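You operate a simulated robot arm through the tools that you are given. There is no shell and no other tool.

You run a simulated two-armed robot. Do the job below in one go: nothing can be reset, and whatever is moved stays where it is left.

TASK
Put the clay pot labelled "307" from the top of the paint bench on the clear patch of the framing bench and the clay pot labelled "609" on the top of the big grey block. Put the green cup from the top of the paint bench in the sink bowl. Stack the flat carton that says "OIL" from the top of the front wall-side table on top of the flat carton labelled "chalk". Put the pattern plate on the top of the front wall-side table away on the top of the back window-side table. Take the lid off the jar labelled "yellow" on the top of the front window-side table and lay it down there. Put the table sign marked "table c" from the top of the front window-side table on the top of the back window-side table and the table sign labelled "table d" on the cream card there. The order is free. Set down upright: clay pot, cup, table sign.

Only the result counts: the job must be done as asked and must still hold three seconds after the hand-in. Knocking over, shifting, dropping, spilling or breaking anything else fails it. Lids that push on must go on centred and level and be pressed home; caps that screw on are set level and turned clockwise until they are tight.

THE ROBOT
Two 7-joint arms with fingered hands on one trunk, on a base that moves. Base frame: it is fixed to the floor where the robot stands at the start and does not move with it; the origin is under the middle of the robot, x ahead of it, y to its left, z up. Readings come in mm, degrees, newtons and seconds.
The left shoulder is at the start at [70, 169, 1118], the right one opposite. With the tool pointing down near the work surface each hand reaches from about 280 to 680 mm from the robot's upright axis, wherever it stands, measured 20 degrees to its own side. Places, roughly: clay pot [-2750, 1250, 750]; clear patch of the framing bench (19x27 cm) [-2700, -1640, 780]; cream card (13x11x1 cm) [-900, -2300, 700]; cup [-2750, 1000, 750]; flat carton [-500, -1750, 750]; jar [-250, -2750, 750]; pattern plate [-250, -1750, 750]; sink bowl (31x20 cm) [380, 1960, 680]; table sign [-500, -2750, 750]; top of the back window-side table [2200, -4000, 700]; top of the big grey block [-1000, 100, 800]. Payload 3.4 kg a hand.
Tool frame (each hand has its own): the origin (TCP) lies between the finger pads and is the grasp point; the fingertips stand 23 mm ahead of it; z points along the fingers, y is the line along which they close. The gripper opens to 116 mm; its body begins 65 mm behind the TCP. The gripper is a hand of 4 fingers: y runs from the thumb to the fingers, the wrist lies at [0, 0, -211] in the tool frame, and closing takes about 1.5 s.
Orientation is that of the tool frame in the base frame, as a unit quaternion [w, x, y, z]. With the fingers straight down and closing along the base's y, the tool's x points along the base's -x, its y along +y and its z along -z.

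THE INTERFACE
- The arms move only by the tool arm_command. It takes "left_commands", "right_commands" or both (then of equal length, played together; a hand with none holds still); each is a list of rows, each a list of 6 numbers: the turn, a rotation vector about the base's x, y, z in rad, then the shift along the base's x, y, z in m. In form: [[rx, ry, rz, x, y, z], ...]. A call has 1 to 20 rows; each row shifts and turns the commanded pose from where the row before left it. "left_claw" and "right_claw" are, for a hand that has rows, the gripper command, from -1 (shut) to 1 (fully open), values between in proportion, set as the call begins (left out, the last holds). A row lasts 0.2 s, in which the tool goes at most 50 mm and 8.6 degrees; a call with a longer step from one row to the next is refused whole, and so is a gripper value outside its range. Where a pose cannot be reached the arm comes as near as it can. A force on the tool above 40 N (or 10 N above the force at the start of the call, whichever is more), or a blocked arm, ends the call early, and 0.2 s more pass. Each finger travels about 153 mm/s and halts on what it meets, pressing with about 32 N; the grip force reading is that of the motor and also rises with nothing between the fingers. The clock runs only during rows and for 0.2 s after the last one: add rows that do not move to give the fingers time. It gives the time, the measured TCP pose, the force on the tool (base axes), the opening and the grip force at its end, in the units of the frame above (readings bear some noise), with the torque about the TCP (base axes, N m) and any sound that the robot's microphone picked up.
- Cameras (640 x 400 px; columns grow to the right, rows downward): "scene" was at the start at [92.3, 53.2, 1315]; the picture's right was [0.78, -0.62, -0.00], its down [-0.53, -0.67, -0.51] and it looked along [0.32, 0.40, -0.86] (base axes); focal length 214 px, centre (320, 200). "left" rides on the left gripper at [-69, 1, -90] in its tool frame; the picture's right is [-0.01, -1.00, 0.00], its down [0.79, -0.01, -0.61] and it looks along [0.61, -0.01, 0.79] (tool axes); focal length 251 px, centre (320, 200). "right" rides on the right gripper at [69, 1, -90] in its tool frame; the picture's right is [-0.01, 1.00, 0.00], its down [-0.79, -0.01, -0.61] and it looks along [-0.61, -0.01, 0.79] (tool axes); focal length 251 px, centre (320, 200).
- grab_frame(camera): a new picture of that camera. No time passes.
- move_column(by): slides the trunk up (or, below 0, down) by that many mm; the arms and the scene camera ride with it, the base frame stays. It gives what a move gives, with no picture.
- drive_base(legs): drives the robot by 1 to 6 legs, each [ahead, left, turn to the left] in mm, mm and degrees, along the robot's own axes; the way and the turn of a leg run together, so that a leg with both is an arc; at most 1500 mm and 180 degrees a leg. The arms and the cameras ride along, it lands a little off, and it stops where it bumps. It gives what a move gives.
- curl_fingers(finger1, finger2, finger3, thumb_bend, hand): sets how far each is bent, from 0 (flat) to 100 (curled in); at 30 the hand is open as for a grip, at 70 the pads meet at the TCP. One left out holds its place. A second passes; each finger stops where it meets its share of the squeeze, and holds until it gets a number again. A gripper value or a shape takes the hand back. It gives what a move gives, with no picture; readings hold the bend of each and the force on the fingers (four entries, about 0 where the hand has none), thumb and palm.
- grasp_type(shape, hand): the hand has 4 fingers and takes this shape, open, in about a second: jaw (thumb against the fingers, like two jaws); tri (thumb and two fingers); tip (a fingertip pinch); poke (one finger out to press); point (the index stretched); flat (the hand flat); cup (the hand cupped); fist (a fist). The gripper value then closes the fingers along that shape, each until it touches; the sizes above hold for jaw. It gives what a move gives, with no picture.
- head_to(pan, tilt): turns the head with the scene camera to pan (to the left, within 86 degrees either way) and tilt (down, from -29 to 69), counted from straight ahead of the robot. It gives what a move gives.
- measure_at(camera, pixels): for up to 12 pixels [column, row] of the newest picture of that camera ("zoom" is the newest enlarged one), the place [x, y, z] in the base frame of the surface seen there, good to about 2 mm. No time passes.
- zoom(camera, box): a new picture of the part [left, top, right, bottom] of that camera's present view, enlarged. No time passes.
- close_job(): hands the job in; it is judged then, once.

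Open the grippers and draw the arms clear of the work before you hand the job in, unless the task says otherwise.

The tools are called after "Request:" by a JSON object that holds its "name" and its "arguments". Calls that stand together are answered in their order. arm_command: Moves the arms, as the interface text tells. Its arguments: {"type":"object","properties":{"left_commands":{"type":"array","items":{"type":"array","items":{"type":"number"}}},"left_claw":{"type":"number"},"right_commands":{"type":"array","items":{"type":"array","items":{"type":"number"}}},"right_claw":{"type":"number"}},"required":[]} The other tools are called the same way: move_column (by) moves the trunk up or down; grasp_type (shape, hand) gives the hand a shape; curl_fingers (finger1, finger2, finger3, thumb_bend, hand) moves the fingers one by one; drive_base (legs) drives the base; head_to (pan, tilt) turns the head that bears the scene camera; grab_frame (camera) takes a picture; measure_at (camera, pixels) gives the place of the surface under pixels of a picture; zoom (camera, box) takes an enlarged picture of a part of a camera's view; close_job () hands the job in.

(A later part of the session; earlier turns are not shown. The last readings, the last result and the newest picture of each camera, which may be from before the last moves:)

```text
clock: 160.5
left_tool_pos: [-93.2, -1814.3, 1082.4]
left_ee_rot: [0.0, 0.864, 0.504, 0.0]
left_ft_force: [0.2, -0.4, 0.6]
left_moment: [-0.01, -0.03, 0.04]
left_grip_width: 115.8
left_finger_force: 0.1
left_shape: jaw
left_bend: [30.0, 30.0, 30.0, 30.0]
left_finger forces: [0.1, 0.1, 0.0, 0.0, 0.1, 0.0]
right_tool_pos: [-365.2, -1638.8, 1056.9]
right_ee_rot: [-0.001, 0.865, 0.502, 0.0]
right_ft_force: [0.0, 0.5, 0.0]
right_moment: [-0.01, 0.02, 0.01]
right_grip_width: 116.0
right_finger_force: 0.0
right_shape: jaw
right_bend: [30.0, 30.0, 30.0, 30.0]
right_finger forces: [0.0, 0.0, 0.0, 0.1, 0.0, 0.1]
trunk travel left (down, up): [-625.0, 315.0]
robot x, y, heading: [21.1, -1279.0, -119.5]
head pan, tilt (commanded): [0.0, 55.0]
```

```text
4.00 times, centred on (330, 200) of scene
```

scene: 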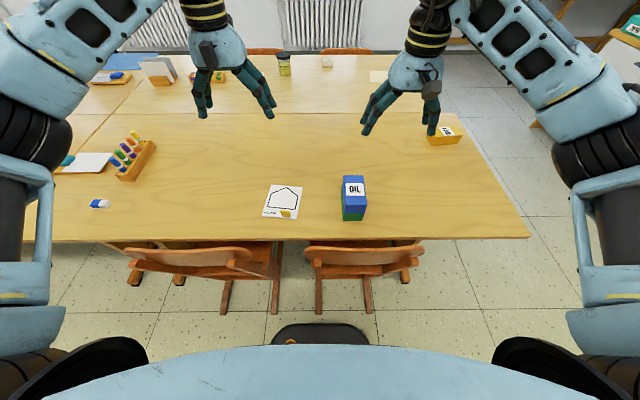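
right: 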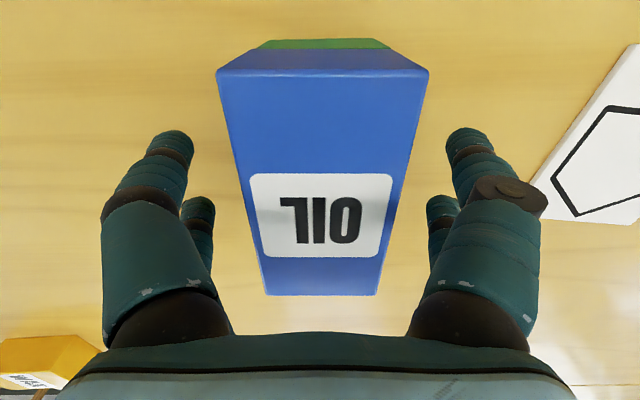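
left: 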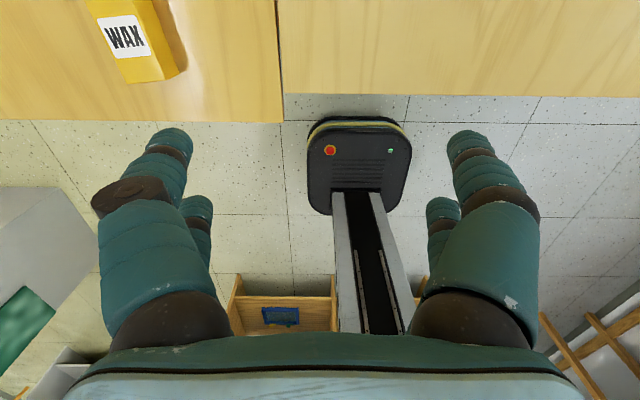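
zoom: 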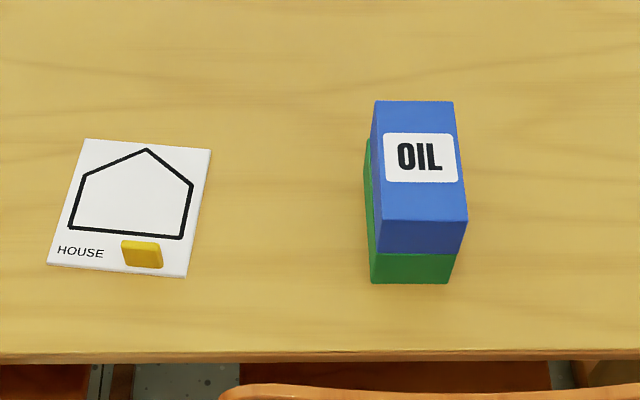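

The stack is good. For the plate's thin knob I test the "tip" pinch shape of the left hand in the air and look at where its tips go.

Request:
{"name": "grasp_type", "arguments": {"hand": "left", "shape": "tip"}}

Request:
{"name": "grab_frame", "arguments": {"camera": "left"}}

Request:
{"name": "arm_command", "arguments": {"left_commands": [[0, 0, 0, 0, 0, 0], [0, 0, 0, 0, 0, 0], [0, 0, 0, 0, 0, 0], [0, 0, 0, 0, 0, 0], [0, 0, 0, 0, 0, 0], [0, 0, 0, 0, 0, 0], [0, 0, 0, 0, 0, 0], [0, 0, 0, 0, 0, 0]], "left_claw": -1}}

Request:
{"name": "grab_frame", "arguments": {"camera": "left"}}

```text
clock: 161.4
left_tool_pos: [-92.5, -1814.3, 1082.9]
left_ee_rot: [0.0, 0.863, 0.504, 0.0]
left_ft_force: [-0.1, -0.1, -0.3]
left_moment: [0.01, 0.0, -0.03]
left_grip_width: 116.0
left_finger_force: 0.1
left_shape: tip
left_bend: [30.0, 30.0, 30.0, 30.0]
left_finger forces: [0.1, 0.1, 0.0, 0.0, 0.0, 0.1]
right_tool_pos: [-366.9, -1638.5, 1056.1]
right_ee_rot: [0.0, 0.865, 0.502, 0.001]
right_ft_force: [0.4, 0.1, -1.4]
right_moment: [0.01, -0.02, -0.01]
right_grip_width: 116.2
right_finger_force: 0.0
right_shape: jaw
right_bend: [30.0, 30.0, 30.0, 30.0]
right_finger forces: [0.1, 0.0, 0.1, 0.1, 0.0, 0.0]
trunk travel left (down, up): [-625.0, 315.0]
robot x, y, heading: [18.9, -1277.5, -119.6]
head pan, tilt (commanded): [0.0, 55.0]
```

```text
taken
```

left: 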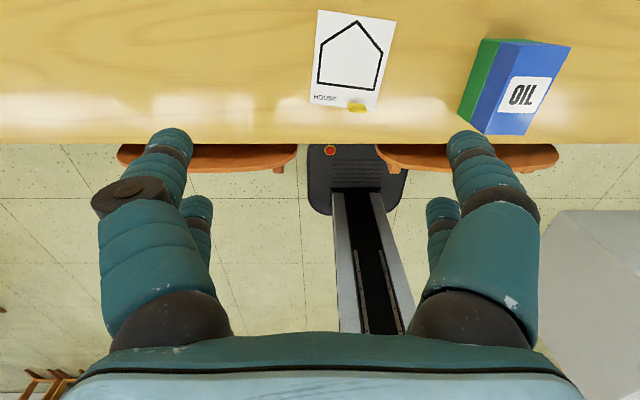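

```text
clock: 163.2
left_tool_pos: [-93.2, -1812.8, 1083.6]
left_ee_rot: [-0.001, 0.864, 0.504, 0.0]
left_ft_force: [0.6, -0.5, 0.5]
left_moment: [0.02, 0.01, 0.02]
left_grip_width: 0.0
left_finger_force: 32.0
left_shape: tip
left_bend: [62.0, 62.0, 62.0, 62.0]
left_finger forces: [0.0, 0.0, 0.0, 0.0, 0.1, 0.0]
right_tool_pos: [-366.4, -1637.9, 1056.2]
right_ee_rot: [0.0, 0.865, 0.502, 0.0]
right_ft_force: [0.3, -0.2, 0.3]
right_moment: [0.0, 0.01, 0.01]
right_grip_width: 115.6
right_finger_force: 0.1
right_shape: jaw
right_bend: [30.0, 30.0, 30.0, 30.0]
right_finger forces: [0.0, 0.1, 0.0, 0.0, 0.0, 0.1]
trunk travel left (down, up): [-625.0, 315.0]
robot x, y, heading: [15.9, -1277.9, -119.6]
head pan, tilt (commanded): [0.0, 55.0]
```

```text
taken
```

left: 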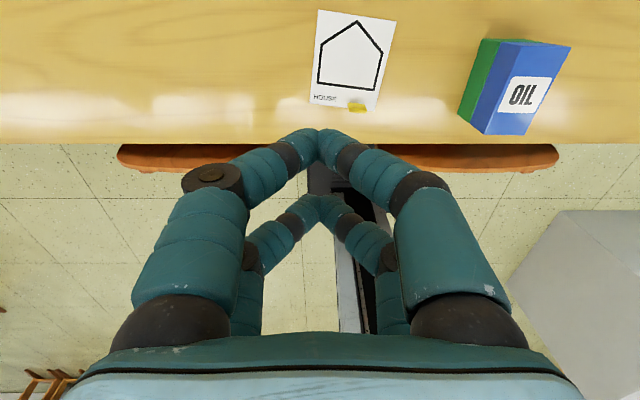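

In "tip" shape two finger pairs meet tip to tip, at (318,135) and (318,200). I measure where those tips are relative to the TCP.

Request:
{"name": "measure_at", "arguments": {"camera": "left", "pixels": [[308, 138], [330, 138], [318, 133], [312, 200], [325, 200], [318, 197], [355, 107], [349, 106], [366, 106]]}}

```text
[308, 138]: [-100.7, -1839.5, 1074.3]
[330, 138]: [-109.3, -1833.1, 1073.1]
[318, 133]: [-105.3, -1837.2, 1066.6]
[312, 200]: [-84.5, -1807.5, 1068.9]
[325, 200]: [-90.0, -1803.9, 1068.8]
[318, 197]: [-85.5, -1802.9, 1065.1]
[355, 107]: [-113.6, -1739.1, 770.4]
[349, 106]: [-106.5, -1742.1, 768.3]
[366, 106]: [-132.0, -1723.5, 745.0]
```

Tips meet ~18 mm below the TCP, the two pairs sitting at tool x≈±18 mm; so I will pinch the 32 mm-wide knob with one pair only, closing along the knob's thin direction. I turn the left hand −96° (reopened) while moving over the knob.

Request:
{"name": "arm_command", "arguments": {"left_commands": [[0, 0, -0.1396, -0.0008, 0.0058, 0], [0, 0, -0.1396, -0.0008, 0.0058, 0], [0, 0, -0.1396, -0.0008, 0.0058, 0], [0, 0, -0.1396, -0.0008, 0.0058, 0], [0, 0, -0.1396, -0.0008, 0.0058, 0], [0, 0, -0.1396, -0.0008, 0.0058, 0], [0, 0, -0.1396, -0.0008, 0.0058, 0], [0, 0, -0.1396, -0.0008, 0.0058, 0], [0, 0, -0.1396, -0.0008, 0.0058, 0], [0, 0, -0.1396, -0.0008, 0.0058, 0], [0, 0, -0.1396, -0.0008, 0.0058, 0], [0, 0, -0.1396, -0.0008, 0.0058, 0], [0, 0, 0, 0, 0, 0]], "left_claw": 1}}

Request:
{"name": "grab_frame", "arguments": {"camera": "left"}}

Request:
{"name": "grab_frame", "arguments": {"camera": "scene"}}

```text
clock: 166.0
left_tool_pos: [-103.1, -1745.0, 1084.1]
left_ee_rot: [0.0, 0.952, -0.305, 0.0]
left_ft_force: [-0.4, 0.5, 0.2]
left_moment: [0.0, 0.0, 0.02]
left_grip_width: 115.8
left_finger_force: 0.0
left_shape: tip
left_bend: [30.0, 30.0, 30.0, 30.0]
left_finger forces: [0.1, 0.1, 0.1, 0.0, 0.0, 0.1]
right_tool_pos: [-366.8, -1638.6, 1055.6]
right_ee_rot: [0.0, 0.865, 0.502, 0.0]
right_ft_force: [0.0, 0.1, 0.2]
right_moment: [0.01, -0.03, 0.01]
right_grip_width: 116.2
right_finger_force: 0.1
right_shape: jaw
right_bend: [30.0, 30.0, 30.0, 30.0]
right_finger forces: [0.1, 0.0, 0.0, 0.1, 0.0, 0.0]
trunk travel left (down, up): [-625.0, 315.0]
robot x, y, heading: [19.6, -1277.0, -119.5]
head pan, tilt (commanded): [0.0, 55.0]
```

```text
taken
```

left: 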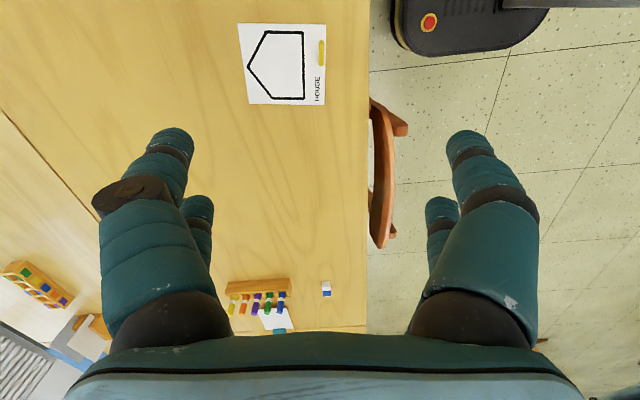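

```text
taken
```

scene: 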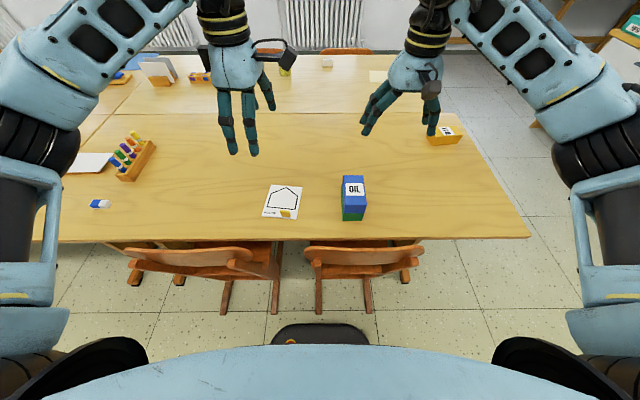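

The hand turned as wanted and the knob now lines up at column 322. I lower to z≈834 and check.

Request:
{"name": "arm_command", "arguments": {"left_commands": [[0, 0, 0, 0, 0, -0.05], [0, 0, 0, 0, 0, -0.05], [0, 0, 0, 0, 0, -0.05], [0, 0, 0, 0, 0, -0.05], [0, 0, 0, 0, 0, -0.05], [0, 0, 0, 0, 0, 0]]}}

Request:
{"name": "grab_frame", "arguments": {"camera": "left"}}

```text
clock: 167.4
left_tool_pos: [-102.7, -1742.0, 832.7]
left_ee_rot: [0.0, 0.953, -0.304, 0.001]
left_ft_force: [-0.1, 0.8, 0.6]
left_moment: [0.0, 0.02, 0.0]
left_grip_width: 115.9
left_finger_force: 0.1
left_shape: tip
left_bend: [30.0, 30.0, 30.0, 30.0]
left_finger forces: [0.0, 0.0, 0.1, 0.1, 0.1, 0.0]
right_tool_pos: [-366.8, -1637.1, 1056.4]
right_ee_rot: [0.0, 0.865, 0.502, -0.002]
right_ft_force: [0.0, 0.2, 0.2]
right_moment: [0.01, -0.05, 0.01]
right_grip_width: 116.1
right_finger_force: 0.0
right_shape: jaw
right_bend: [30.0, 30.0, 30.0, 30.0]
right_finger forces: [0.0, 0.0, 0.0, 0.1, 0.1, 0.0]
trunk travel left (down, up): [-625.0, 315.0]
robot x, y, heading: [26.0, -1280.0, -119.4]
head pan, tilt (commanded): [0.0, 55.0]
```

```text
taken
```

left: 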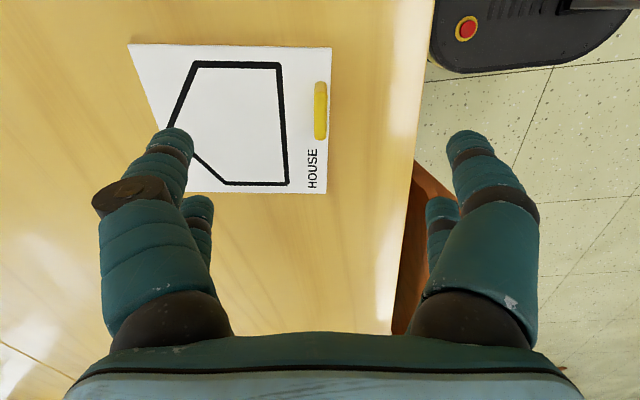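

I measure the knob's top edge in this close view.

Request:
{"name": "zoom", "arguments": {"camera": "left", "box": [270, 60, 370, 160]}}

Request:
{"name": "measure_at", "arguments": {"camera": "left", "pixels": [[317, 88], [325, 88], [317, 110], [325, 110], [317, 135], [325, 135], [321, 84], [321, 137], [314, 110], [329, 110]]}}

```text
4.00 times, centred on (320, 110) of left
```

zoom: 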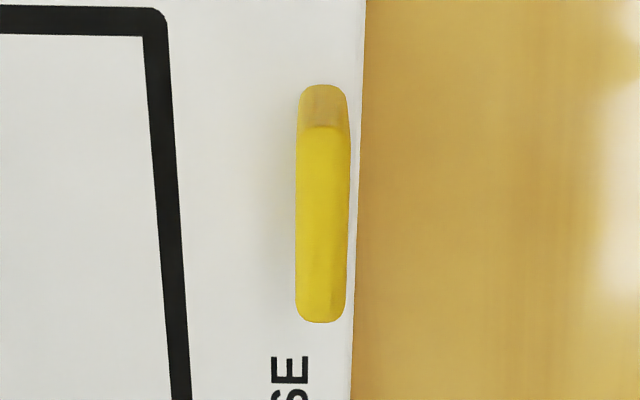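

```text
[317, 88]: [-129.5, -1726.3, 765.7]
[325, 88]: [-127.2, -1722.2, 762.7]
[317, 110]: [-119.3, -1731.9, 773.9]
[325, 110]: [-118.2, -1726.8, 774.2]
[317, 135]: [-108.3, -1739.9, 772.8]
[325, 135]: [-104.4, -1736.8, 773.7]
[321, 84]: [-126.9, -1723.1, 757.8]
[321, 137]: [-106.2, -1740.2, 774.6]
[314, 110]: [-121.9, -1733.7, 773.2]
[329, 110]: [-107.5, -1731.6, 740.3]
```

Knob centre (-116,-1731), i.e. at tool x −17, y −1: right under the front finger pair. I lower to TCP z≈773 (tips ~5 mm above the plate).

Request:
{"name": "arm_command", "arguments": {"left_commands": [[0, 0, 0, 0.0005, 0.0007, -0.04], [0, 0, 0, 0, 0, -0.0195], [0, 0, 0, 0, 0, 0], [0, 0, 0, 0, 0, 0]]}}

Request:
{"name": "grab_frame", "arguments": {"camera": "left"}}

```text
clock: 168.4
left_tool_pos: [-101.8, -1742.7, 770.9]
left_ee_rot: [-0.001, 0.953, -0.304, 0.0]
left_ft_force: [0.1, 0.2, 0.2]
left_moment: [-0.02, -0.03, -0.03]
left_grip_width: 115.8
left_finger_force: 0.0
left_shape: tip
left_bend: [30.0, 30.0, 30.0, 30.0]
left_finger forces: [0.0, 0.0, 0.0, 0.1, 0.1, 0.0]
right_tool_pos: [-366.2, -1637.9, 1056.2]
right_ee_rot: [0.0, 0.865, 0.503, 0.0]
right_ft_force: [-0.4, -0.3, -0.6]
right_moment: [-0.02, 0.01, 0.0]
right_grip_width: 115.9
right_finger_force: 0.1
right_shape: jaw
right_bend: [30.0, 30.0, 30.0, 30.0]
right_finger forces: [0.1, 0.0, 0.1, 0.0, 0.1, 0.1]
trunk travel left (down, up): [-625.0, 315.0]
robot x, y, heading: [20.7, -1273.0, -119.5]
head pan, tilt (commanded): [0.0, 55.0]
```

```text
taken
```

left: 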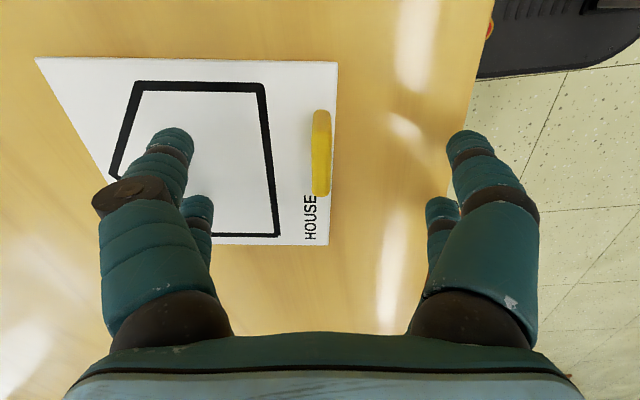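

The knob is between the tips. I raise 1.5 mm for clearance and close.

Request:
{"name": "arm_command", "arguments": {"left_commands": [[0, 0, 0, 0, 0, 0.0015], [0, 0, 0, 0, 0, 0], [0, 0, 0, 0, 0, 0], [0, 0, 0, 0, 0, 0], [0, 0, 0, 0, 0, 0], [0, 0, 0, 0, 0, 0], [0, 0, 0, 0, 0, 0], [0, 0, 0, 0, 0, 0], [0, 0, 0, 0, 0, 0]], "left_claw": -1}}

Request:
{"name": "grab_frame", "arguments": {"camera": "left"}}

```text
clock: 170.4
left_tool_pos: [-102.8, -1743.5, 773.9]
left_ee_rot: [-0.001, 0.953, -0.304, 0.001]
left_ft_force: [-0.4, -0.3, -0.7]
left_moment: [0.01, -0.01, -0.02]
left_grip_width: 0.0
left_finger_force: 31.8
left_shape: tip
left_bend: [71.0, 63.0, 63.0, 71.0]
left_finger forces: [28.6, 0.0, 0.1, 0.0, 28.5, 0.0]
right_tool_pos: [-365.9, -1638.6, 1057.5]
right_ee_rot: [0.0, 0.864, 0.503, 0.0]
right_ft_force: [0.1, 0.7, -0.8]
right_moment: [0.02, 0.02, -0.01]
right_grip_width: 116.0
right_finger_force: 0.0
right_shape: jaw
right_bend: [30.0, 30.0, 30.0, 30.0]
right_finger forces: [0.1, 0.0, 0.1, 0.1, 0.0, 0.1]
trunk travel left (down, up): [-625.0, 315.0]
robot x, y, heading: [20.6, -1277.0, -119.6]
head pan, tilt (commanded): [0.0, 55.0]
```

```text
taken
```

left: 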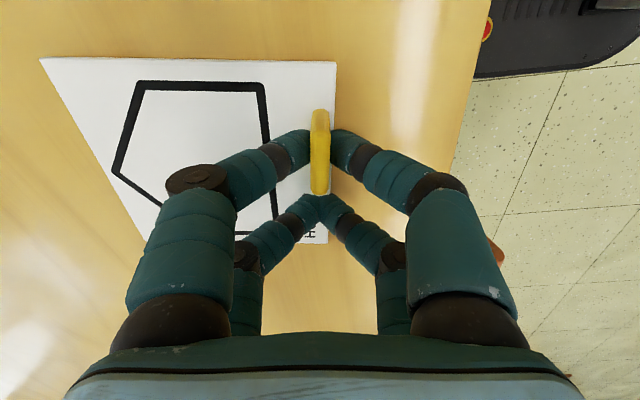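

Finger 1 and the thumb hold the knob at 28 N. I lift slowly 25 mm and check for tilt.

Request:
{"name": "arm_command", "arguments": {"left_commands": [[0, 0, 0, 0, 0, 0.005], [0, 0, 0, 0, 0, 0.01], [0, 0, 0, 0, 0, 0.015], [0, 0, 0, 0, 0, 0], [0, 0, 0, 0, 0, 0]]}}

Request:
{"name": "grab_frame", "arguments": {"camera": "left"}}

Request:
{"name": "zoom", "arguments": {"camera": "scene", "box": [200, 130, 360, 250]}}

```text
clock: 171.6
left_tool_pos: [-102.3, -1743.6, 804.2]
left_ee_rot: [0.0, 0.953, -0.304, 0.001]
left_ft_force: [0.7, 1.0, 0.2]
left_moment: [0.0, 0.0, -0.01]
left_grip_width: 0.1
left_finger_force: 32.0
left_shape: tip
left_bend: [71.0, 63.0, 63.0, 71.0]
left_finger forces: [28.6, 0.1, 0.0, 0.0, 28.5, 0.1]
right_tool_pos: [-366.4, -1637.4, 1056.2]
right_ee_rot: [0.0, 0.865, 0.502, 0.0]
right_ft_force: [0.9, 0.1, -0.3]
right_moment: [-0.01, -0.02, 0.01]
right_grip_width: 115.7
right_finger_force: 0.1
right_shape: jaw
right_bend: [30.0, 30.0, 30.0, 30.0]
right_finger forces: [0.0, 0.0, 0.0, 0.1, 0.0, 0.0]
trunk travel left (down, up): [-625.0, 315.0]
robot x, y, heading: [20.3, -1277.7, -119.4]
head pan, tilt (commanded): [0.0, 55.0]
```

```text
taken
```

left: 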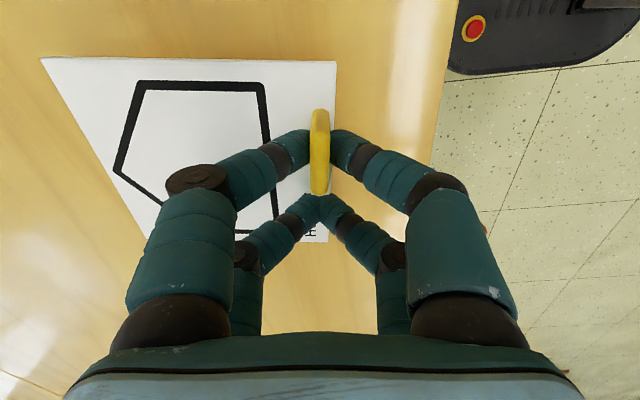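

```text
3.33 times, centred on (280, 190) of scene
```

zoom: 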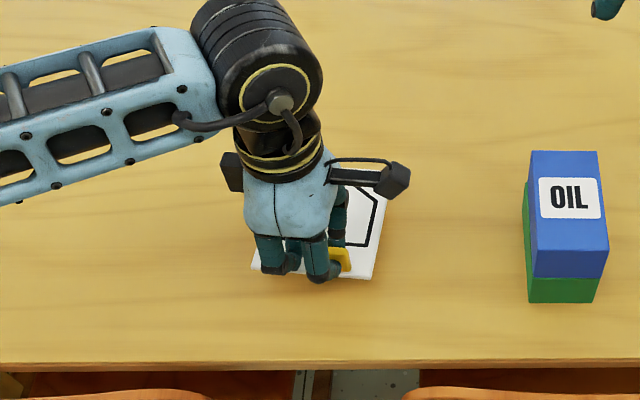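

The plate hangs level. I lift it to z≈1055 before driving around to the window side.

Request:
{"name": "arm_command", "arguments": {"left_commands": [[0, 0, 0, 0, 0, 0.03], [0, 0, 0, 0, 0, 0.045], [0, 0, 0, 0, 0, 0.045], [0, 0, 0, 0, 0, 0.045], [0, 0, 0, 0, 0, 0.045], [0, 0, 0, 0, 0, 0.04], [0, 0, 0, 0, 0, 0]]}}

Request:
{"name": "grab_frame", "arguments": {"camera": "left"}}

```text
clock: 173.2
left_tool_pos: [-101.1, -1739.0, 1053.8]
left_ee_rot: [0.0, 0.953, -0.304, 0.0]
left_ft_force: [0.5, 0.0, 0.2]
left_moment: [0.04, -0.02, -0.01]
left_grip_width: 0.0
left_finger_force: 31.9
left_shape: tip
left_bend: [71.0, 63.0, 63.0, 71.0]
left_finger forces: [28.6, 0.0, 0.0, 0.1, 28.5, 0.0]
right_tool_pos: [-366.9, -1639.3, 1057.3]
right_ee_rot: [0.0, 0.865, 0.502, 0.0]
right_ft_force: [-0.2, -0.3, 0.2]
right_moment: [0.01, 0.04, 0.02]
right_grip_width: 115.9
right_finger_force: 0.1
right_shape: jaw
right_bend: [30.0, 30.0, 30.0, 30.0]
right_finger forces: [0.0, 0.0, 0.1, 0.0, 0.0, 0.1]
trunk travel left (down, up): [-625.0, 315.0]
robot x, y, heading: [21.6, -1274.8, -119.0]
head pan, tilt (commanded): [0.0, 55.0]
```

```text
taken
```

left: 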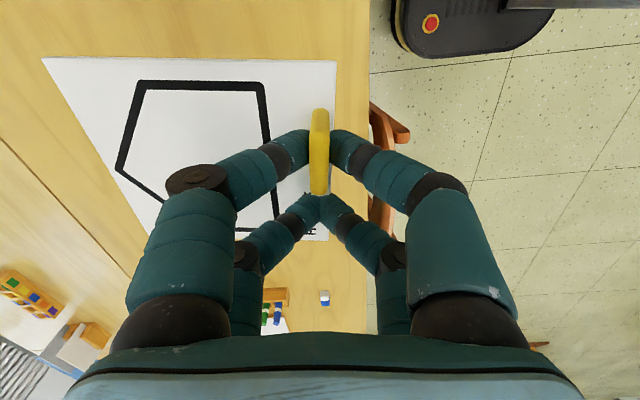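

I back out from the chairs, go right past the table end, and then forward toward the window side, looking before the last part.

Request:
{"name": "drive_base", "arguments": {"legs": [[-150, 0, 0], [0, -1035, 0], [1200, 0, 0], [600, 0, 0]]}}

Request:
{"name": "head_to", "arguments": {"pan": 60, "tilt": 25}}

Request:
{"name": "grab_frame", "arguments": {"camera": "scene"}}

```text
clock: 187.9
left_tool_pos: [-1856.8, -2606.2, 1054.1]
left_ee_rot: [0.0, 0.944, -0.329, 0.0]
left_ft_force: [0.3, -0.4, -0.1]
left_moment: [0.02, 0.04, 0.01]
left_grip_width: 0.1
left_finger_force: 32.4
left_shape: tip
left_bend: [71.0, 63.0, 63.0, 71.0]
left_finger forces: [28.6, 0.0, 0.0, 0.0, 28.4, 0.0]
right_tool_pos: [-2117.7, -2490.7, 1056.7]
right_ee_rot: [0.0, 0.877, 0.48, 0.0]
right_ft_force: [-0.7, 0.2, 0.0]
right_moment: [0.02, 0.0, 0.0]
right_grip_width: 115.7
right_finger_force: 0.0
right_shape: jaw
right_bend: [30.0, 30.0, 30.0, 30.0]
right_finger forces: [0.0, 0.0, 0.0, 0.0, 0.0, 0.0]
trunk travel left (down, up): [-625.0, 315.0]
robot x, y, heading: [-1712.6, -2146.5, -122.3]
head pan, tilt (commanded): [0.0, 55.0]
```

```text
clock: 189.2
left_tool_pos: [-1857.7, -2606.3, 1053.5]
left_ee_rot: [0.0, 0.945, -0.328, 0.0]
left_ft_force: [-0.4, -0.3, 0.1]
left_moment: [-0.01, 0.0, -0.06]
left_grip_width: 0.1
left_finger_force: 32.4
left_shape: tip
left_bend: [71.0, 63.0, 63.0, 71.0]
left_finger forces: [28.6, 0.0, 0.0, 0.0, 28.5, 0.0]
right_tool_pos: [-2116.7, -2491.2, 1055.7]
right_ee_rot: [-0.001, 0.877, 0.48, 0.0]
right_ft_force: [0.6, 1.6, 0.6]
right_moment: [-0.02, 0.02, -0.01]
right_grip_width: 116.2
right_finger_force: 0.1
right_shape: jaw
right_bend: [30.0, 30.0, 30.0, 30.0]
right_finger forces: [0.0, 0.1, 0.0, 0.0, 0.1, 0.0]
trunk travel left (down, up): [-625.0, 315.0]
robot x, y, heading: [-1716.2, -2150.7, -121.9]
head pan, tilt (commanded): [60.0, 25.0]
```

```text
taken
```

scene: 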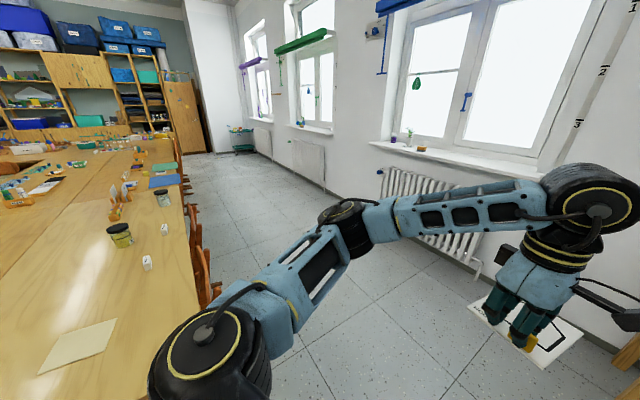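

The signs are at (148,262) and (164,228). I zoom to read them.

Request:
{"name": "zoom", "arguments": {"camera": "scene", "box": [90, 180, 210, 290]}}

Request:
{"name": "measure_at", "arguments": {"camera": "scene", "pixels": [[147, 265], [164, 230], [120, 240], [163, 198], [222, 290], [205, 245], [193, 215], [260, 345], [285, 240], [400, 240], [200, 268], [210, 300]]}}

```text
3.64 times, centred on (150, 235) of scene
```

zoom: 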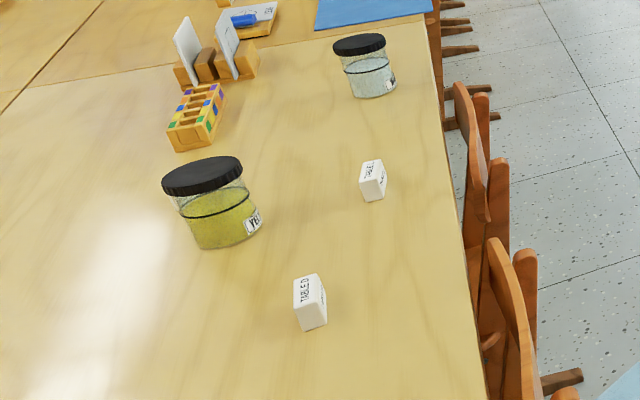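

```text
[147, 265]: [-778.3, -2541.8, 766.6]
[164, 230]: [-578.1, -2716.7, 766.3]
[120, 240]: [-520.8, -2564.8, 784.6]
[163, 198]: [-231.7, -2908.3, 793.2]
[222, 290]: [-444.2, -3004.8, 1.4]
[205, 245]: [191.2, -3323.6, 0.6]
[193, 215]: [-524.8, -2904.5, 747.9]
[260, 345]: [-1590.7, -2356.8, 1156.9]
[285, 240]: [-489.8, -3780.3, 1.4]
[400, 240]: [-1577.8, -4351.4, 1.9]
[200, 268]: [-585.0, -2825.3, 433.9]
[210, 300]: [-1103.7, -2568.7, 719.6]
```

The near sign is "TABLE D" at (-778,-2542); the other at (-578,-2717) looks like "TABLE C". I go around to the window side and turn to face the table there.

Request:
{"name": "drive_base", "arguments": {"legs": [[650, 0, 3], [0, 1190, 0], [0, 0, 180]]}}

Request:
{"name": "head_to", "arguments": {"pan": 0, "tilt": 40}}

Request:
{"name": "grab_frame", "arguments": {"camera": "scene"}}

```text
clock: 206.0
left_tool_pos: [-928.1, -2814.2, 1052.6]
left_ee_rot: [0.0, 0.257, 0.966, 0.0]
left_ft_force: [-0.2, -0.5, -0.7]
left_moment: [-0.01, 0.01, 0.03]
left_grip_width: 0.0
left_finger_force: 32.0
left_shape: tip
left_bend: [71.0, 63.0, 63.0, 71.0]
left_finger forces: [28.1, 0.0, 0.0, 0.1, 28.1, 0.1]
right_tool_pos: [-655.4, -2890.7, 1057.1]
right_ee_rot: [0.0, -0.544, 0.839, 0.0]
right_ft_force: [-0.1, 0.0, -0.8]
right_moment: [0.03, 0.01, 0.0]
right_grip_width: 115.9
right_finger_force: 0.1
right_shape: jaw
right_bend: [30.0, 30.0, 30.0, 30.0]
right_finger forces: [0.0, 0.0, 0.0, 0.0, 0.1, 0.0]
trunk travel left (down, up): [-625.0, 315.0]
robot x, y, heading: [-1002.8, -3285.4, 66.2]
head pan, tilt (commanded): [60.0, 25.0]
```

```text
clock: 207.3
left_tool_pos: [-928.3, -2814.2, 1054.4]
left_ee_rot: [0.001, 0.256, 0.967, 0.001]
left_ft_force: [-0.5, -0.6, -0.6]
left_moment: [-0.07, 0.0, 0.01]
left_grip_width: 0.2
left_finger_force: 32.2
left_shape: tip
left_bend: [71.0, 63.0, 63.0, 71.0]
left_finger forces: [28.1, 0.0, 0.0, 0.1, 28.1, 0.1]
right_tool_pos: [-654.6, -2890.1, 1056.5]
right_ee_rot: [0.0, -0.543, 0.839, -0.001]
right_ft_force: [0.8, 0.3, 0.3]
right_moment: [0.01, -0.02, 0.01]
right_grip_width: 115.9
right_finger_force: 0.0
right_shape: jaw
right_bend: [30.0, 30.0, 30.0, 30.0]
right_finger forces: [0.1, 0.0, 0.0, 0.0, 0.1, 0.0]
trunk travel left (down, up): [-625.0, 315.0]
robot x, y, heading: [-1006.8, -3286.6, 66.3]
head pan, tilt (commanded): [0.0, 40.0]
```

```text
taken
```

scene: 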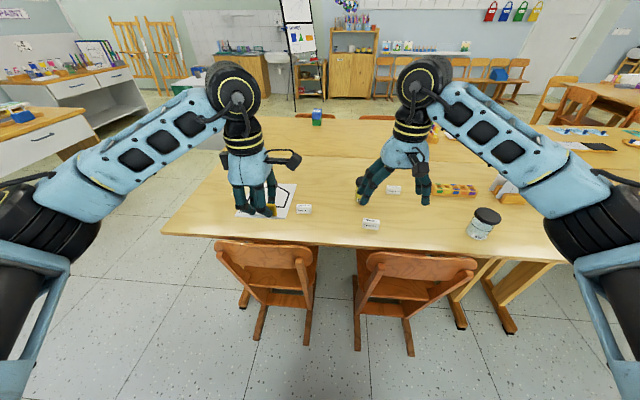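

Three white signs are visible at (304,209), (371,224), (394,190). I zoom to read them.

Request:
{"name": "zoom", "arguments": {"camera": "scene", "box": [280, 160, 440, 260]}}

Request:
{"name": "measure_at", "arguments": {"camera": "zoom", "pixels": [[95, 197], [362, 257], [455, 120], [320, 150], [300, 330], [95, 330], [480, 395], [460, 270]]}}

```text
4.00 times, centred on (360, 210) of scene
```

zoom: 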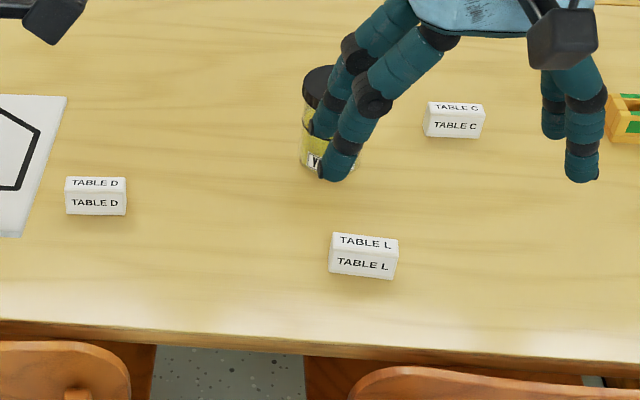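

```text
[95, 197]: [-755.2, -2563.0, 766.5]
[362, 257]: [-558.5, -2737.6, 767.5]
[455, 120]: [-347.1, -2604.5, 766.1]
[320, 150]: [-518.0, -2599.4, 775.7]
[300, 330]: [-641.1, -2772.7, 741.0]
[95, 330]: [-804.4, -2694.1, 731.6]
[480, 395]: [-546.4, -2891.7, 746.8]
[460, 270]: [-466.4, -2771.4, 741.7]
```

TABLE D is at (-755,-2563), TABLE L (not wanted) at (-558,-2738), TABLE C at (-347,-2605). I measure the chair feet to know how near I may come.

Request:
{"name": "measure_at", "arguments": {"camera": "scene", "pixels": [[241, 306], [259, 339], [307, 342], [357, 350], [410, 355], [440, 265], [475, 262], [310, 250], [217, 245], [462, 328], [512, 334], [165, 230]]}}

```text
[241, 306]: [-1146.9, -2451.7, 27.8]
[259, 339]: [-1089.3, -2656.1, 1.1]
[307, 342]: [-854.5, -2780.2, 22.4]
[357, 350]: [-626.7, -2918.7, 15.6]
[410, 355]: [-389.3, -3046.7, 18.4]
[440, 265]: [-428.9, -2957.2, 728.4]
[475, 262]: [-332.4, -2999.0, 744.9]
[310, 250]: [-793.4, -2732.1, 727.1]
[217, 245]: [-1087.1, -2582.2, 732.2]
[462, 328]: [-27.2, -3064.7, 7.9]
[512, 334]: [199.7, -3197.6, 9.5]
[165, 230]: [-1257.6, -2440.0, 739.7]
```

Chair feet reach v≈−735, so I stand at v≈−1010, rotated to heading ~96° so my right shoulder is nearer to TABLE C.

Request:
{"name": "drive_base", "arguments": {"legs": [[0, 0, 29.7], [100, -248, 0]]}}

Request:
{"name": "head_to", "arguments": {"pan": -35, "tilt": 45}}

Request:
{"name": "grab_frame", "arguments": {"camera": "scene"}}

```text
clock: 210.7
left_tool_pos: [-920.7, -2714.5, 1053.5]
left_ee_rot: [0.0, 0.007, 1.0, 0.0]
left_ft_force: [-0.5, -0.2, -0.6]
left_moment: [-0.02, 0.02, -0.02]
left_grip_width: 0.2
left_finger_force: 32.2
left_shape: tip
left_bend: [71.0, 63.0, 63.0, 71.0]
left_finger forces: [28.2, 0.0, 0.0, 0.0, 28.1, 0.0]
right_tool_pos: [-644.3, -2647.3, 1056.7]
right_ee_rot: [0.0, 0.737, -0.676, 0.0]
right_ft_force: [-1.3, -0.4, 0.2]
right_moment: [-0.01, -0.01, 0.01]
right_grip_width: 115.9
right_finger_force: 0.0
right_shape: jaw
right_bend: [30.0, 30.0, 30.0, 30.0]
right_finger forces: [0.0, 0.0, 0.1, 0.0, 0.0, 0.0]
trunk travel left (down, up): [-625.0, 315.0]
robot x, y, heading: [-758.4, -3162.5, 95.5]
head pan, tilt (commanded): [0.0, 40.0]
```

```text
clock: 211.7
left_tool_pos: [-921.2, -2714.5, 1054.2]
left_ee_rot: [0.001, 0.007, 1.0, 0.0]
left_ft_force: [0.9, 0.3, 0.1]
left_moment: [-0.02, 0.02, 0.02]
left_grip_width: 0.1
left_finger_force: 31.4
left_shape: tip
left_bend: [71.0, 63.0, 63.0, 71.0]
left_finger forces: [28.1, 0.1, 0.1, 0.1, 28.0, 0.1]
right_tool_pos: [-643.6, -2648.7, 1056.7]
right_ee_rot: [0.0, 0.737, -0.676, -0.001]
right_ft_force: [-0.2, 0.7, -0.2]
right_moment: [0.05, 0.01, 0.01]
right_grip_width: 116.2
right_finger_force: 0.1
right_shape: jaw
right_bend: [30.0, 30.0, 30.0, 30.0]
right_finger forces: [0.0, 0.0, 0.1, 0.1, 0.0, 0.0]
trunk travel left (down, up): [-625.0, 315.0]
robot x, y, heading: [-758.3, -3163.0, 95.1]
head pan, tilt (commanded): [-35.0, 45.0]
```

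```text
taken
```

scene: 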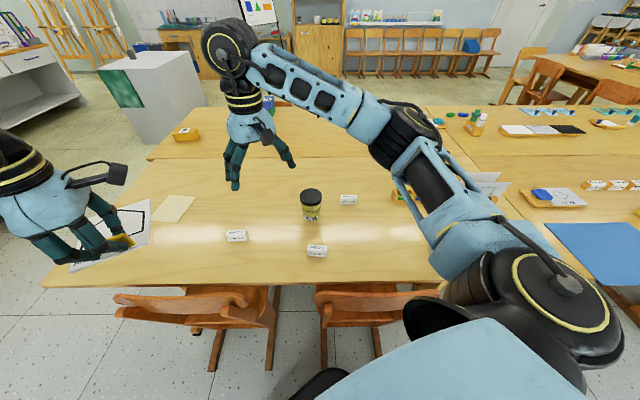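

I now see TABLE C at (349,200), the jar at (310,205), L at (317,251), D at (236,236). I zoom on them to measure.

Request:
{"name": "zoom", "arguments": {"camera": "scene", "box": [210, 170, 370, 270]}}

```text
4.00 times, centred on (290, 220) of scene
```

zoom: 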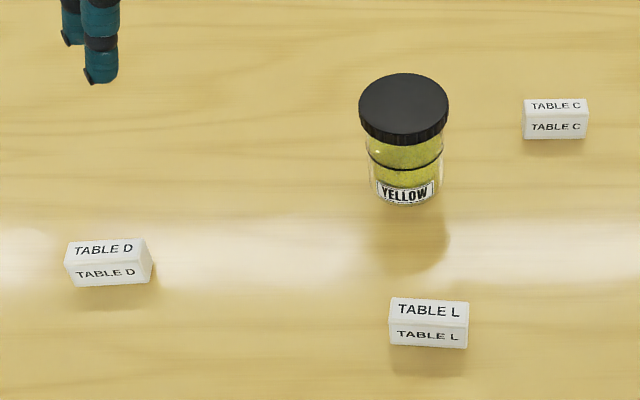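

Request:
{"name": "measure_at", "arguments": {"camera": "zoom", "pixels": [[527, 102], [585, 101], [527, 116], [585, 116], [527, 135], [583, 136], [555, 108], [555, 128], [70, 250], [145, 244], [70, 280], [150, 262]]}}

Request:
{"name": "measure_at", "arguments": {"camera": "zoom", "pixels": [[403, 105], [362, 105], [445, 105], [403, 77], [403, 133], [403, 195], [405, 170], [440, 180], [370, 180], [393, 315], [465, 318], [430, 340]]}}

```text
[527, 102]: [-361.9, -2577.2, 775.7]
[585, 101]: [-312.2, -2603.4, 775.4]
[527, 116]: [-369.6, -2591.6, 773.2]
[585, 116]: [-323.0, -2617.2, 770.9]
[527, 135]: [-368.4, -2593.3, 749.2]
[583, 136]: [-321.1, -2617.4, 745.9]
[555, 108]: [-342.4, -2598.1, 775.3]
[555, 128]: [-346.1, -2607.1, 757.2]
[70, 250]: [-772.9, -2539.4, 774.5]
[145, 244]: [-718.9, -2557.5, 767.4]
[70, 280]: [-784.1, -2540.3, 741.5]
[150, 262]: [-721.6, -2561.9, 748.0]
```

```text
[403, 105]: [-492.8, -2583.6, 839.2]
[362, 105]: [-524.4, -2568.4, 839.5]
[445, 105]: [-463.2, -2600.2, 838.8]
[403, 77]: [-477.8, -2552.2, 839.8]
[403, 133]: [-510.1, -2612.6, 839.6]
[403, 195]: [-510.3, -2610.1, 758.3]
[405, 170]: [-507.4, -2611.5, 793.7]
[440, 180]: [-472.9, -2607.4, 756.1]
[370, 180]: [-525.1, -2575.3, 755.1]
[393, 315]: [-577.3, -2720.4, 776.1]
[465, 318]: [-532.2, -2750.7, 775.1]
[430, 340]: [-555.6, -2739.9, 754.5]
```

TABLE C: 60×18×35 mm block centred at (-342,-2597), long axis −28°. I turn the right hand +57° so it closes across its thin side, moving above it.

Request:
{"name": "arm_command", "arguments": {"right_commands": [[0, 0, 0.1414, 0.0431, 0.0073, 0], [0, 0, 0.1414, 0.0431, 0.0073, 0], [0, 0, 0.1414, 0.0431, 0.0073, 0], [0, 0, 0.1414, 0.0431, 0.0073, 0], [0, 0, 0.1414, 0.0431, 0.0073, 0], [0, 0, 0.1414, 0.0431, 0.0073, 0], [0, 0, 0.1414, 0.0431, 0.0073, 0], [0, 0, 0, 0, 0, 0], [0, 0, 0, 0, 0, 0]]}}

Request:
{"name": "grab_frame", "arguments": {"camera": "right"}}

Request:
{"name": "grab_frame", "arguments": {"camera": "scene"}}

```text
clock: 213.7
left_tool_pos: [-920.5, -2715.1, 1054.3]
left_ee_rot: [0.0, 0.006, 1.0, 0.001]
left_ft_force: [-1.0, -0.9, -0.2]
left_moment: [-0.05, 0.01, -0.01]
left_grip_width: 0.0
left_finger_force: 32.1
left_shape: tip
left_bend: [71.0, 63.0, 63.0, 71.0]
left_finger forces: [28.1, 0.0, 0.0, 0.0, 28.2, 0.0]
right_tool_pos: [-343.9, -2594.9, 1054.2]
right_ee_rot: [0.0, 0.97, -0.244, -0.001]
right_ft_force: [0.7, 0.7, -0.6]
right_moment: [0.03, -0.04, 0.02]
right_grip_width: 115.9
right_finger_force: 0.0
right_shape: jaw
right_bend: [30.0, 30.0, 30.0, 30.0]
right_finger forces: [0.0, 0.0, 0.1, 0.0, 0.0, 0.0]
trunk travel left (down, up): [-625.0, 315.0]
robot x, y, heading: [-758.0, -3164.4, 95.6]
head pan, tilt (commanded): [-35.0, 45.0]
```

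```text
taken
```

right: 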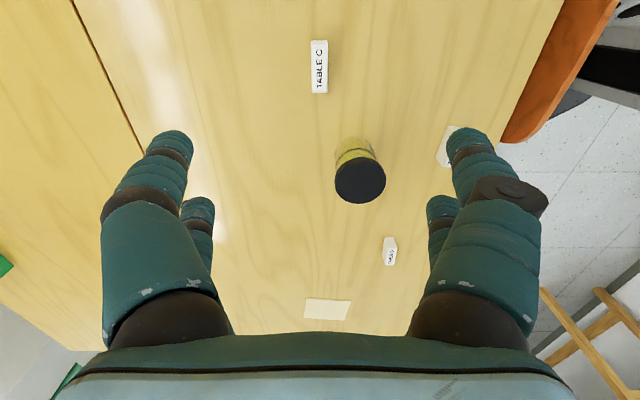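

```text
taken
```

scene: 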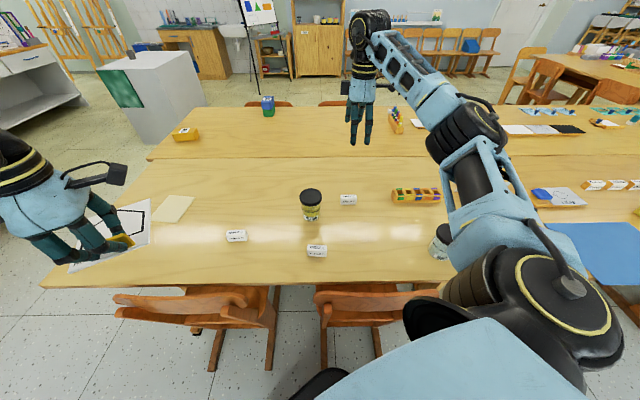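

TABLE C is aligned at (319,66). I correct (+2,−2.5) mm and lower to z≈800 first.

Request:
{"name": "arm_command", "arguments": {"right_commands": [[0, 0, 0, 0.002, -0.0025, -0.05], [0, 0, 0, 0, 0, -0.05], [0, 0, 0, 0, 0, -0.05], [0, 0, 0, 0, 0, -0.05], [0, 0, 0, 0, 0, -0.05], [0, 0, 0, 0, 0, 0], [0, 0, 0, 0, 0, 0]]}}

Request:
{"name": "grab_frame", "arguments": {"camera": "right"}}

Request:
{"name": "grab_frame", "arguments": {"camera": "scene"}}

```text
refused: row 1 steps farther than a row can; nothing moved
```

```text
taken
```

right: 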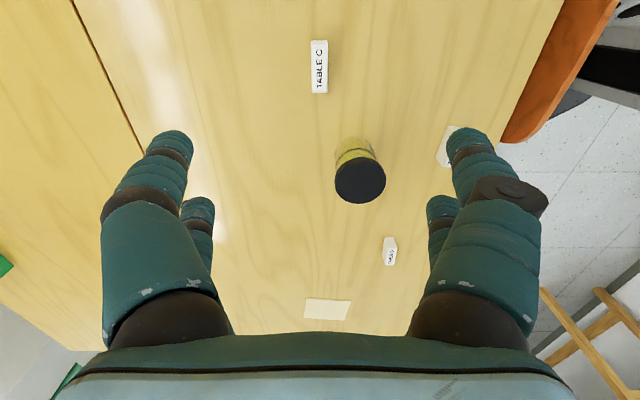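

```text
taken
```

scene: 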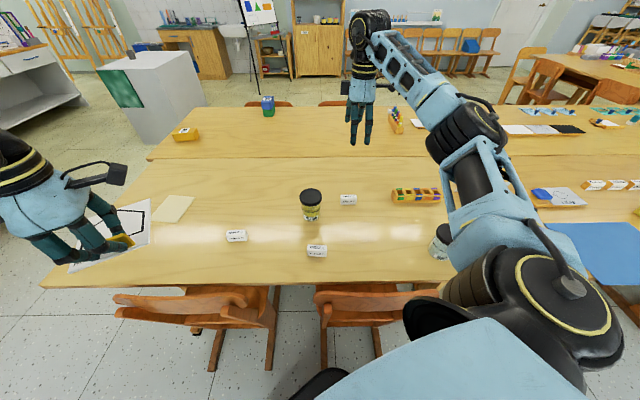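

The combined step was slightly over 50 mm and was refused. I repeat with a smaller first row.

Request:
{"name": "arm_command", "arguments": {"right_commands": [[0, 0, 0, 0.002, -0.0025, -0.04], [0, 0, 0, 0, 0, -0.05], [0, 0, 0, 0, 0, -0.05], [0, 0, 0, 0, 0, -0.05], [0, 0, 0, 0, 0, -0.05], [0, 0, 0, 0, 0, 0], [0, 0, 0, 0, 0, 0]]}}

Request:
{"name": "grab_frame", "arguments": {"camera": "right"}}

Request:
{"name": "zoom", "arguments": {"camera": "scene", "box": [280, 110, 480, 260]}}

```text
clock: 215.3
left_tool_pos: [-920.6, -2715.6, 1053.7]
left_ee_rot: [0.0, 0.007, 1.0, 0.0]
left_ft_force: [0.2, -0.5, 1.1]
left_moment: [-0.01, 0.01, 0.02]
left_grip_width: 0.0
left_finger_force: 31.7
left_shape: tip
left_bend: [71.0, 63.0, 63.0, 71.0]
left_finger forces: [28.2, 0.0, 0.1, 0.0, 28.2, 0.1]
right_tool_pos: [-342.0, -2600.1, 815.8]
right_ee_rot: [-0.001, 0.97, -0.245, -0.001]
right_ft_force: [0.8, 0.2, 0.0]
right_moment: [0.04, 0.0, -0.03]
right_grip_width: 115.7
right_finger_force: 0.0
right_shape: jaw
right_bend: [30.0, 30.0, 30.0, 30.0]
right_finger forces: [0.1, 0.1, 0.0, 0.1, 0.0, 0.0]
trunk travel left (down, up): [-625.0, 315.0]
robot x, y, heading: [-756.6, -3159.7, 95.5]
head pan, tilt (commanded): [-35.0, 45.0]
```

```text
taken
```

right: 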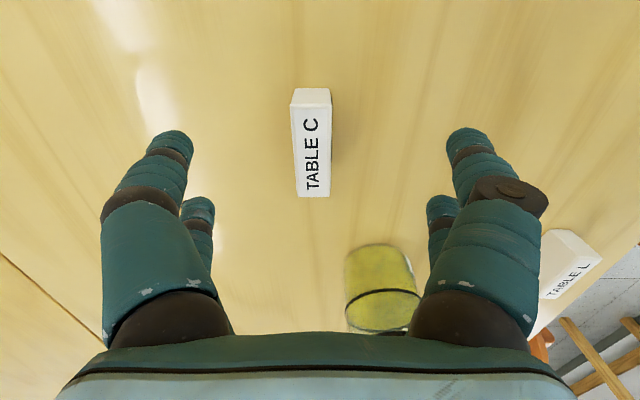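

```text
2.67 times, centred on (380, 185) of scene
```

zoom: 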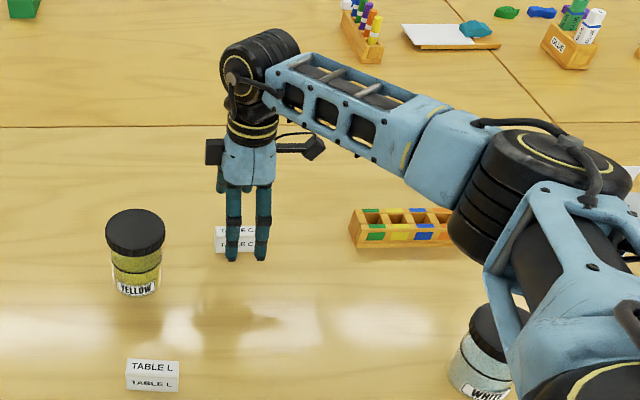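

The elbow passes near the WHITE jar at the right; I measure its height before lowering further.

Request:
{"name": "measure_at", "arguments": {"camera": "zoom", "pixels": [[480, 230], [500, 300], [495, 325], [520, 360], [490, 320], [475, 345], [560, 380], [430, 240], [245, 232], [135, 250]]}}

```text
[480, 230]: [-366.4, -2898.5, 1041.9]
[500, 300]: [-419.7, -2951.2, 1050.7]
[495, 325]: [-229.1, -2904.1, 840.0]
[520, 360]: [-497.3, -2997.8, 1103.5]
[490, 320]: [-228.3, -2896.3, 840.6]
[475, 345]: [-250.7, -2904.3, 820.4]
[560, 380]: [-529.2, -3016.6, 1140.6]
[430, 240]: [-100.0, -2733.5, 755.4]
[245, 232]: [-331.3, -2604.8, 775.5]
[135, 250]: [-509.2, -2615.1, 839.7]
```

The elbow is at z≥1040, well above the 840 mm jar. I nudge (+1.5,+3) mm and lower to z≈769.

Request:
{"name": "arm_command", "arguments": {"right_commands": [[0, 0, 0, 0.0015, 0.003, -0.03], [0, 0, 0, 0, 0, -0.0165], [0, 0, 0, 0, 0, 0], [0, 0, 0, 0, 0, 0]]}}

Request:
{"name": "grab_frame", "arguments": {"camera": "right"}}

```text
clock: 216.3
left_tool_pos: [-920.6, -2714.7, 1053.7]
left_ee_rot: [0.0, 0.007, 1.0, 0.0]
left_ft_force: [0.6, 0.5, 0.2]
left_moment: [0.01, 0.01, -0.01]
left_grip_width: 0.2
left_finger_force: 31.9
left_shape: tip
left_bend: [71.0, 63.0, 63.0, 71.0]
left_finger forces: [28.1, 0.1, 0.0, 0.0, 28.0, 0.1]
right_tool_pos: [-340.3, -2596.3, 769.4]
right_ee_rot: [0.0, 0.969, -0.246, -0.001]
right_ft_force: [0.0, -0.5, -0.4]
right_moment: [-0.02, -0.01, 0.04]
right_grip_width: 116.0
right_finger_force: 0.0
right_shape: jaw
right_bend: [30.0, 30.0, 30.0, 30.0]
right_finger forces: [0.0, 0.0, 0.0, 0.0, 0.0, 0.1]
trunk travel left (down, up): [-625.0, 315.0]
robot x, y, heading: [-755.7, -3162.1, 95.2]
head pan, tilt (commanded): [-35.0, 45.0]
```

```text
taken
```

right: 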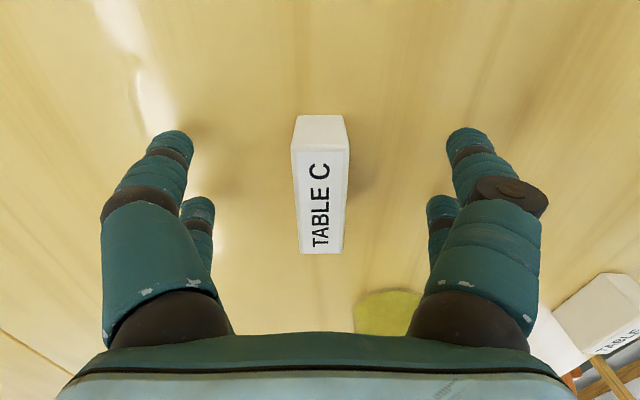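

The sign is centred (319,185). I close the right hand.

Request:
{"name": "arm_command", "arguments": {"right_commands": [[0, 0, 0, 0, 0, 0], [0, 0, 0, 0, 0, 0], [0, 0, 0, 0, 0, 0], [0, 0, 0, 0, 0, 0], [0, 0, 0, 0, 0, 0], [0, 0, 0, 0, 0, 0], [0, 0, 0, 0, 0, 0], [0, 0, 0, 0, 0, 0]], "right_claw": -1}}

Request:
{"name": "grab_frame", "arguments": {"camera": "right"}}

```text
clock: 218.1
left_tool_pos: [-920.8, -2714.7, 1054.2]
left_ee_rot: [0.0, 0.007, 1.0, 0.001]
left_ft_force: [-0.3, 0.9, -1.2]
left_moment: [0.0, 0.0, -0.02]
left_grip_width: 0.0
left_finger_force: 31.6
left_shape: tip
left_bend: [71.0, 63.0, 63.0, 71.0]
left_finger forces: [28.1, 0.1, 0.0, 0.1, 28.0, 0.1]
right_tool_pos: [-339.8, -2597.1, 769.3]
right_ee_rot: [-0.001, 0.97, -0.245, -0.002]
right_ft_force: [0.0, 0.6, 0.1]
right_moment: [-0.03, -0.02, -0.05]
right_grip_width: 15.8
right_finger_force: 32.0
right_shape: jaw
right_bend: [72.0, 73.0, 73.0, 75.0]
right_finger forces: [29.0, 29.1, 28.9, 0.0, 29.0, 0.0]
trunk travel left (down, up): [-625.0, 315.0]
robot x, y, heading: [-755.8, -3161.5, 95.4]
head pan, tilt (commanded): [-35.0, 45.0]
```

```text
taken
```

right: 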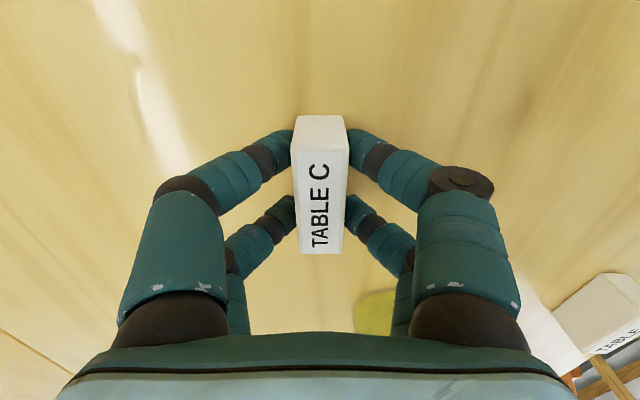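

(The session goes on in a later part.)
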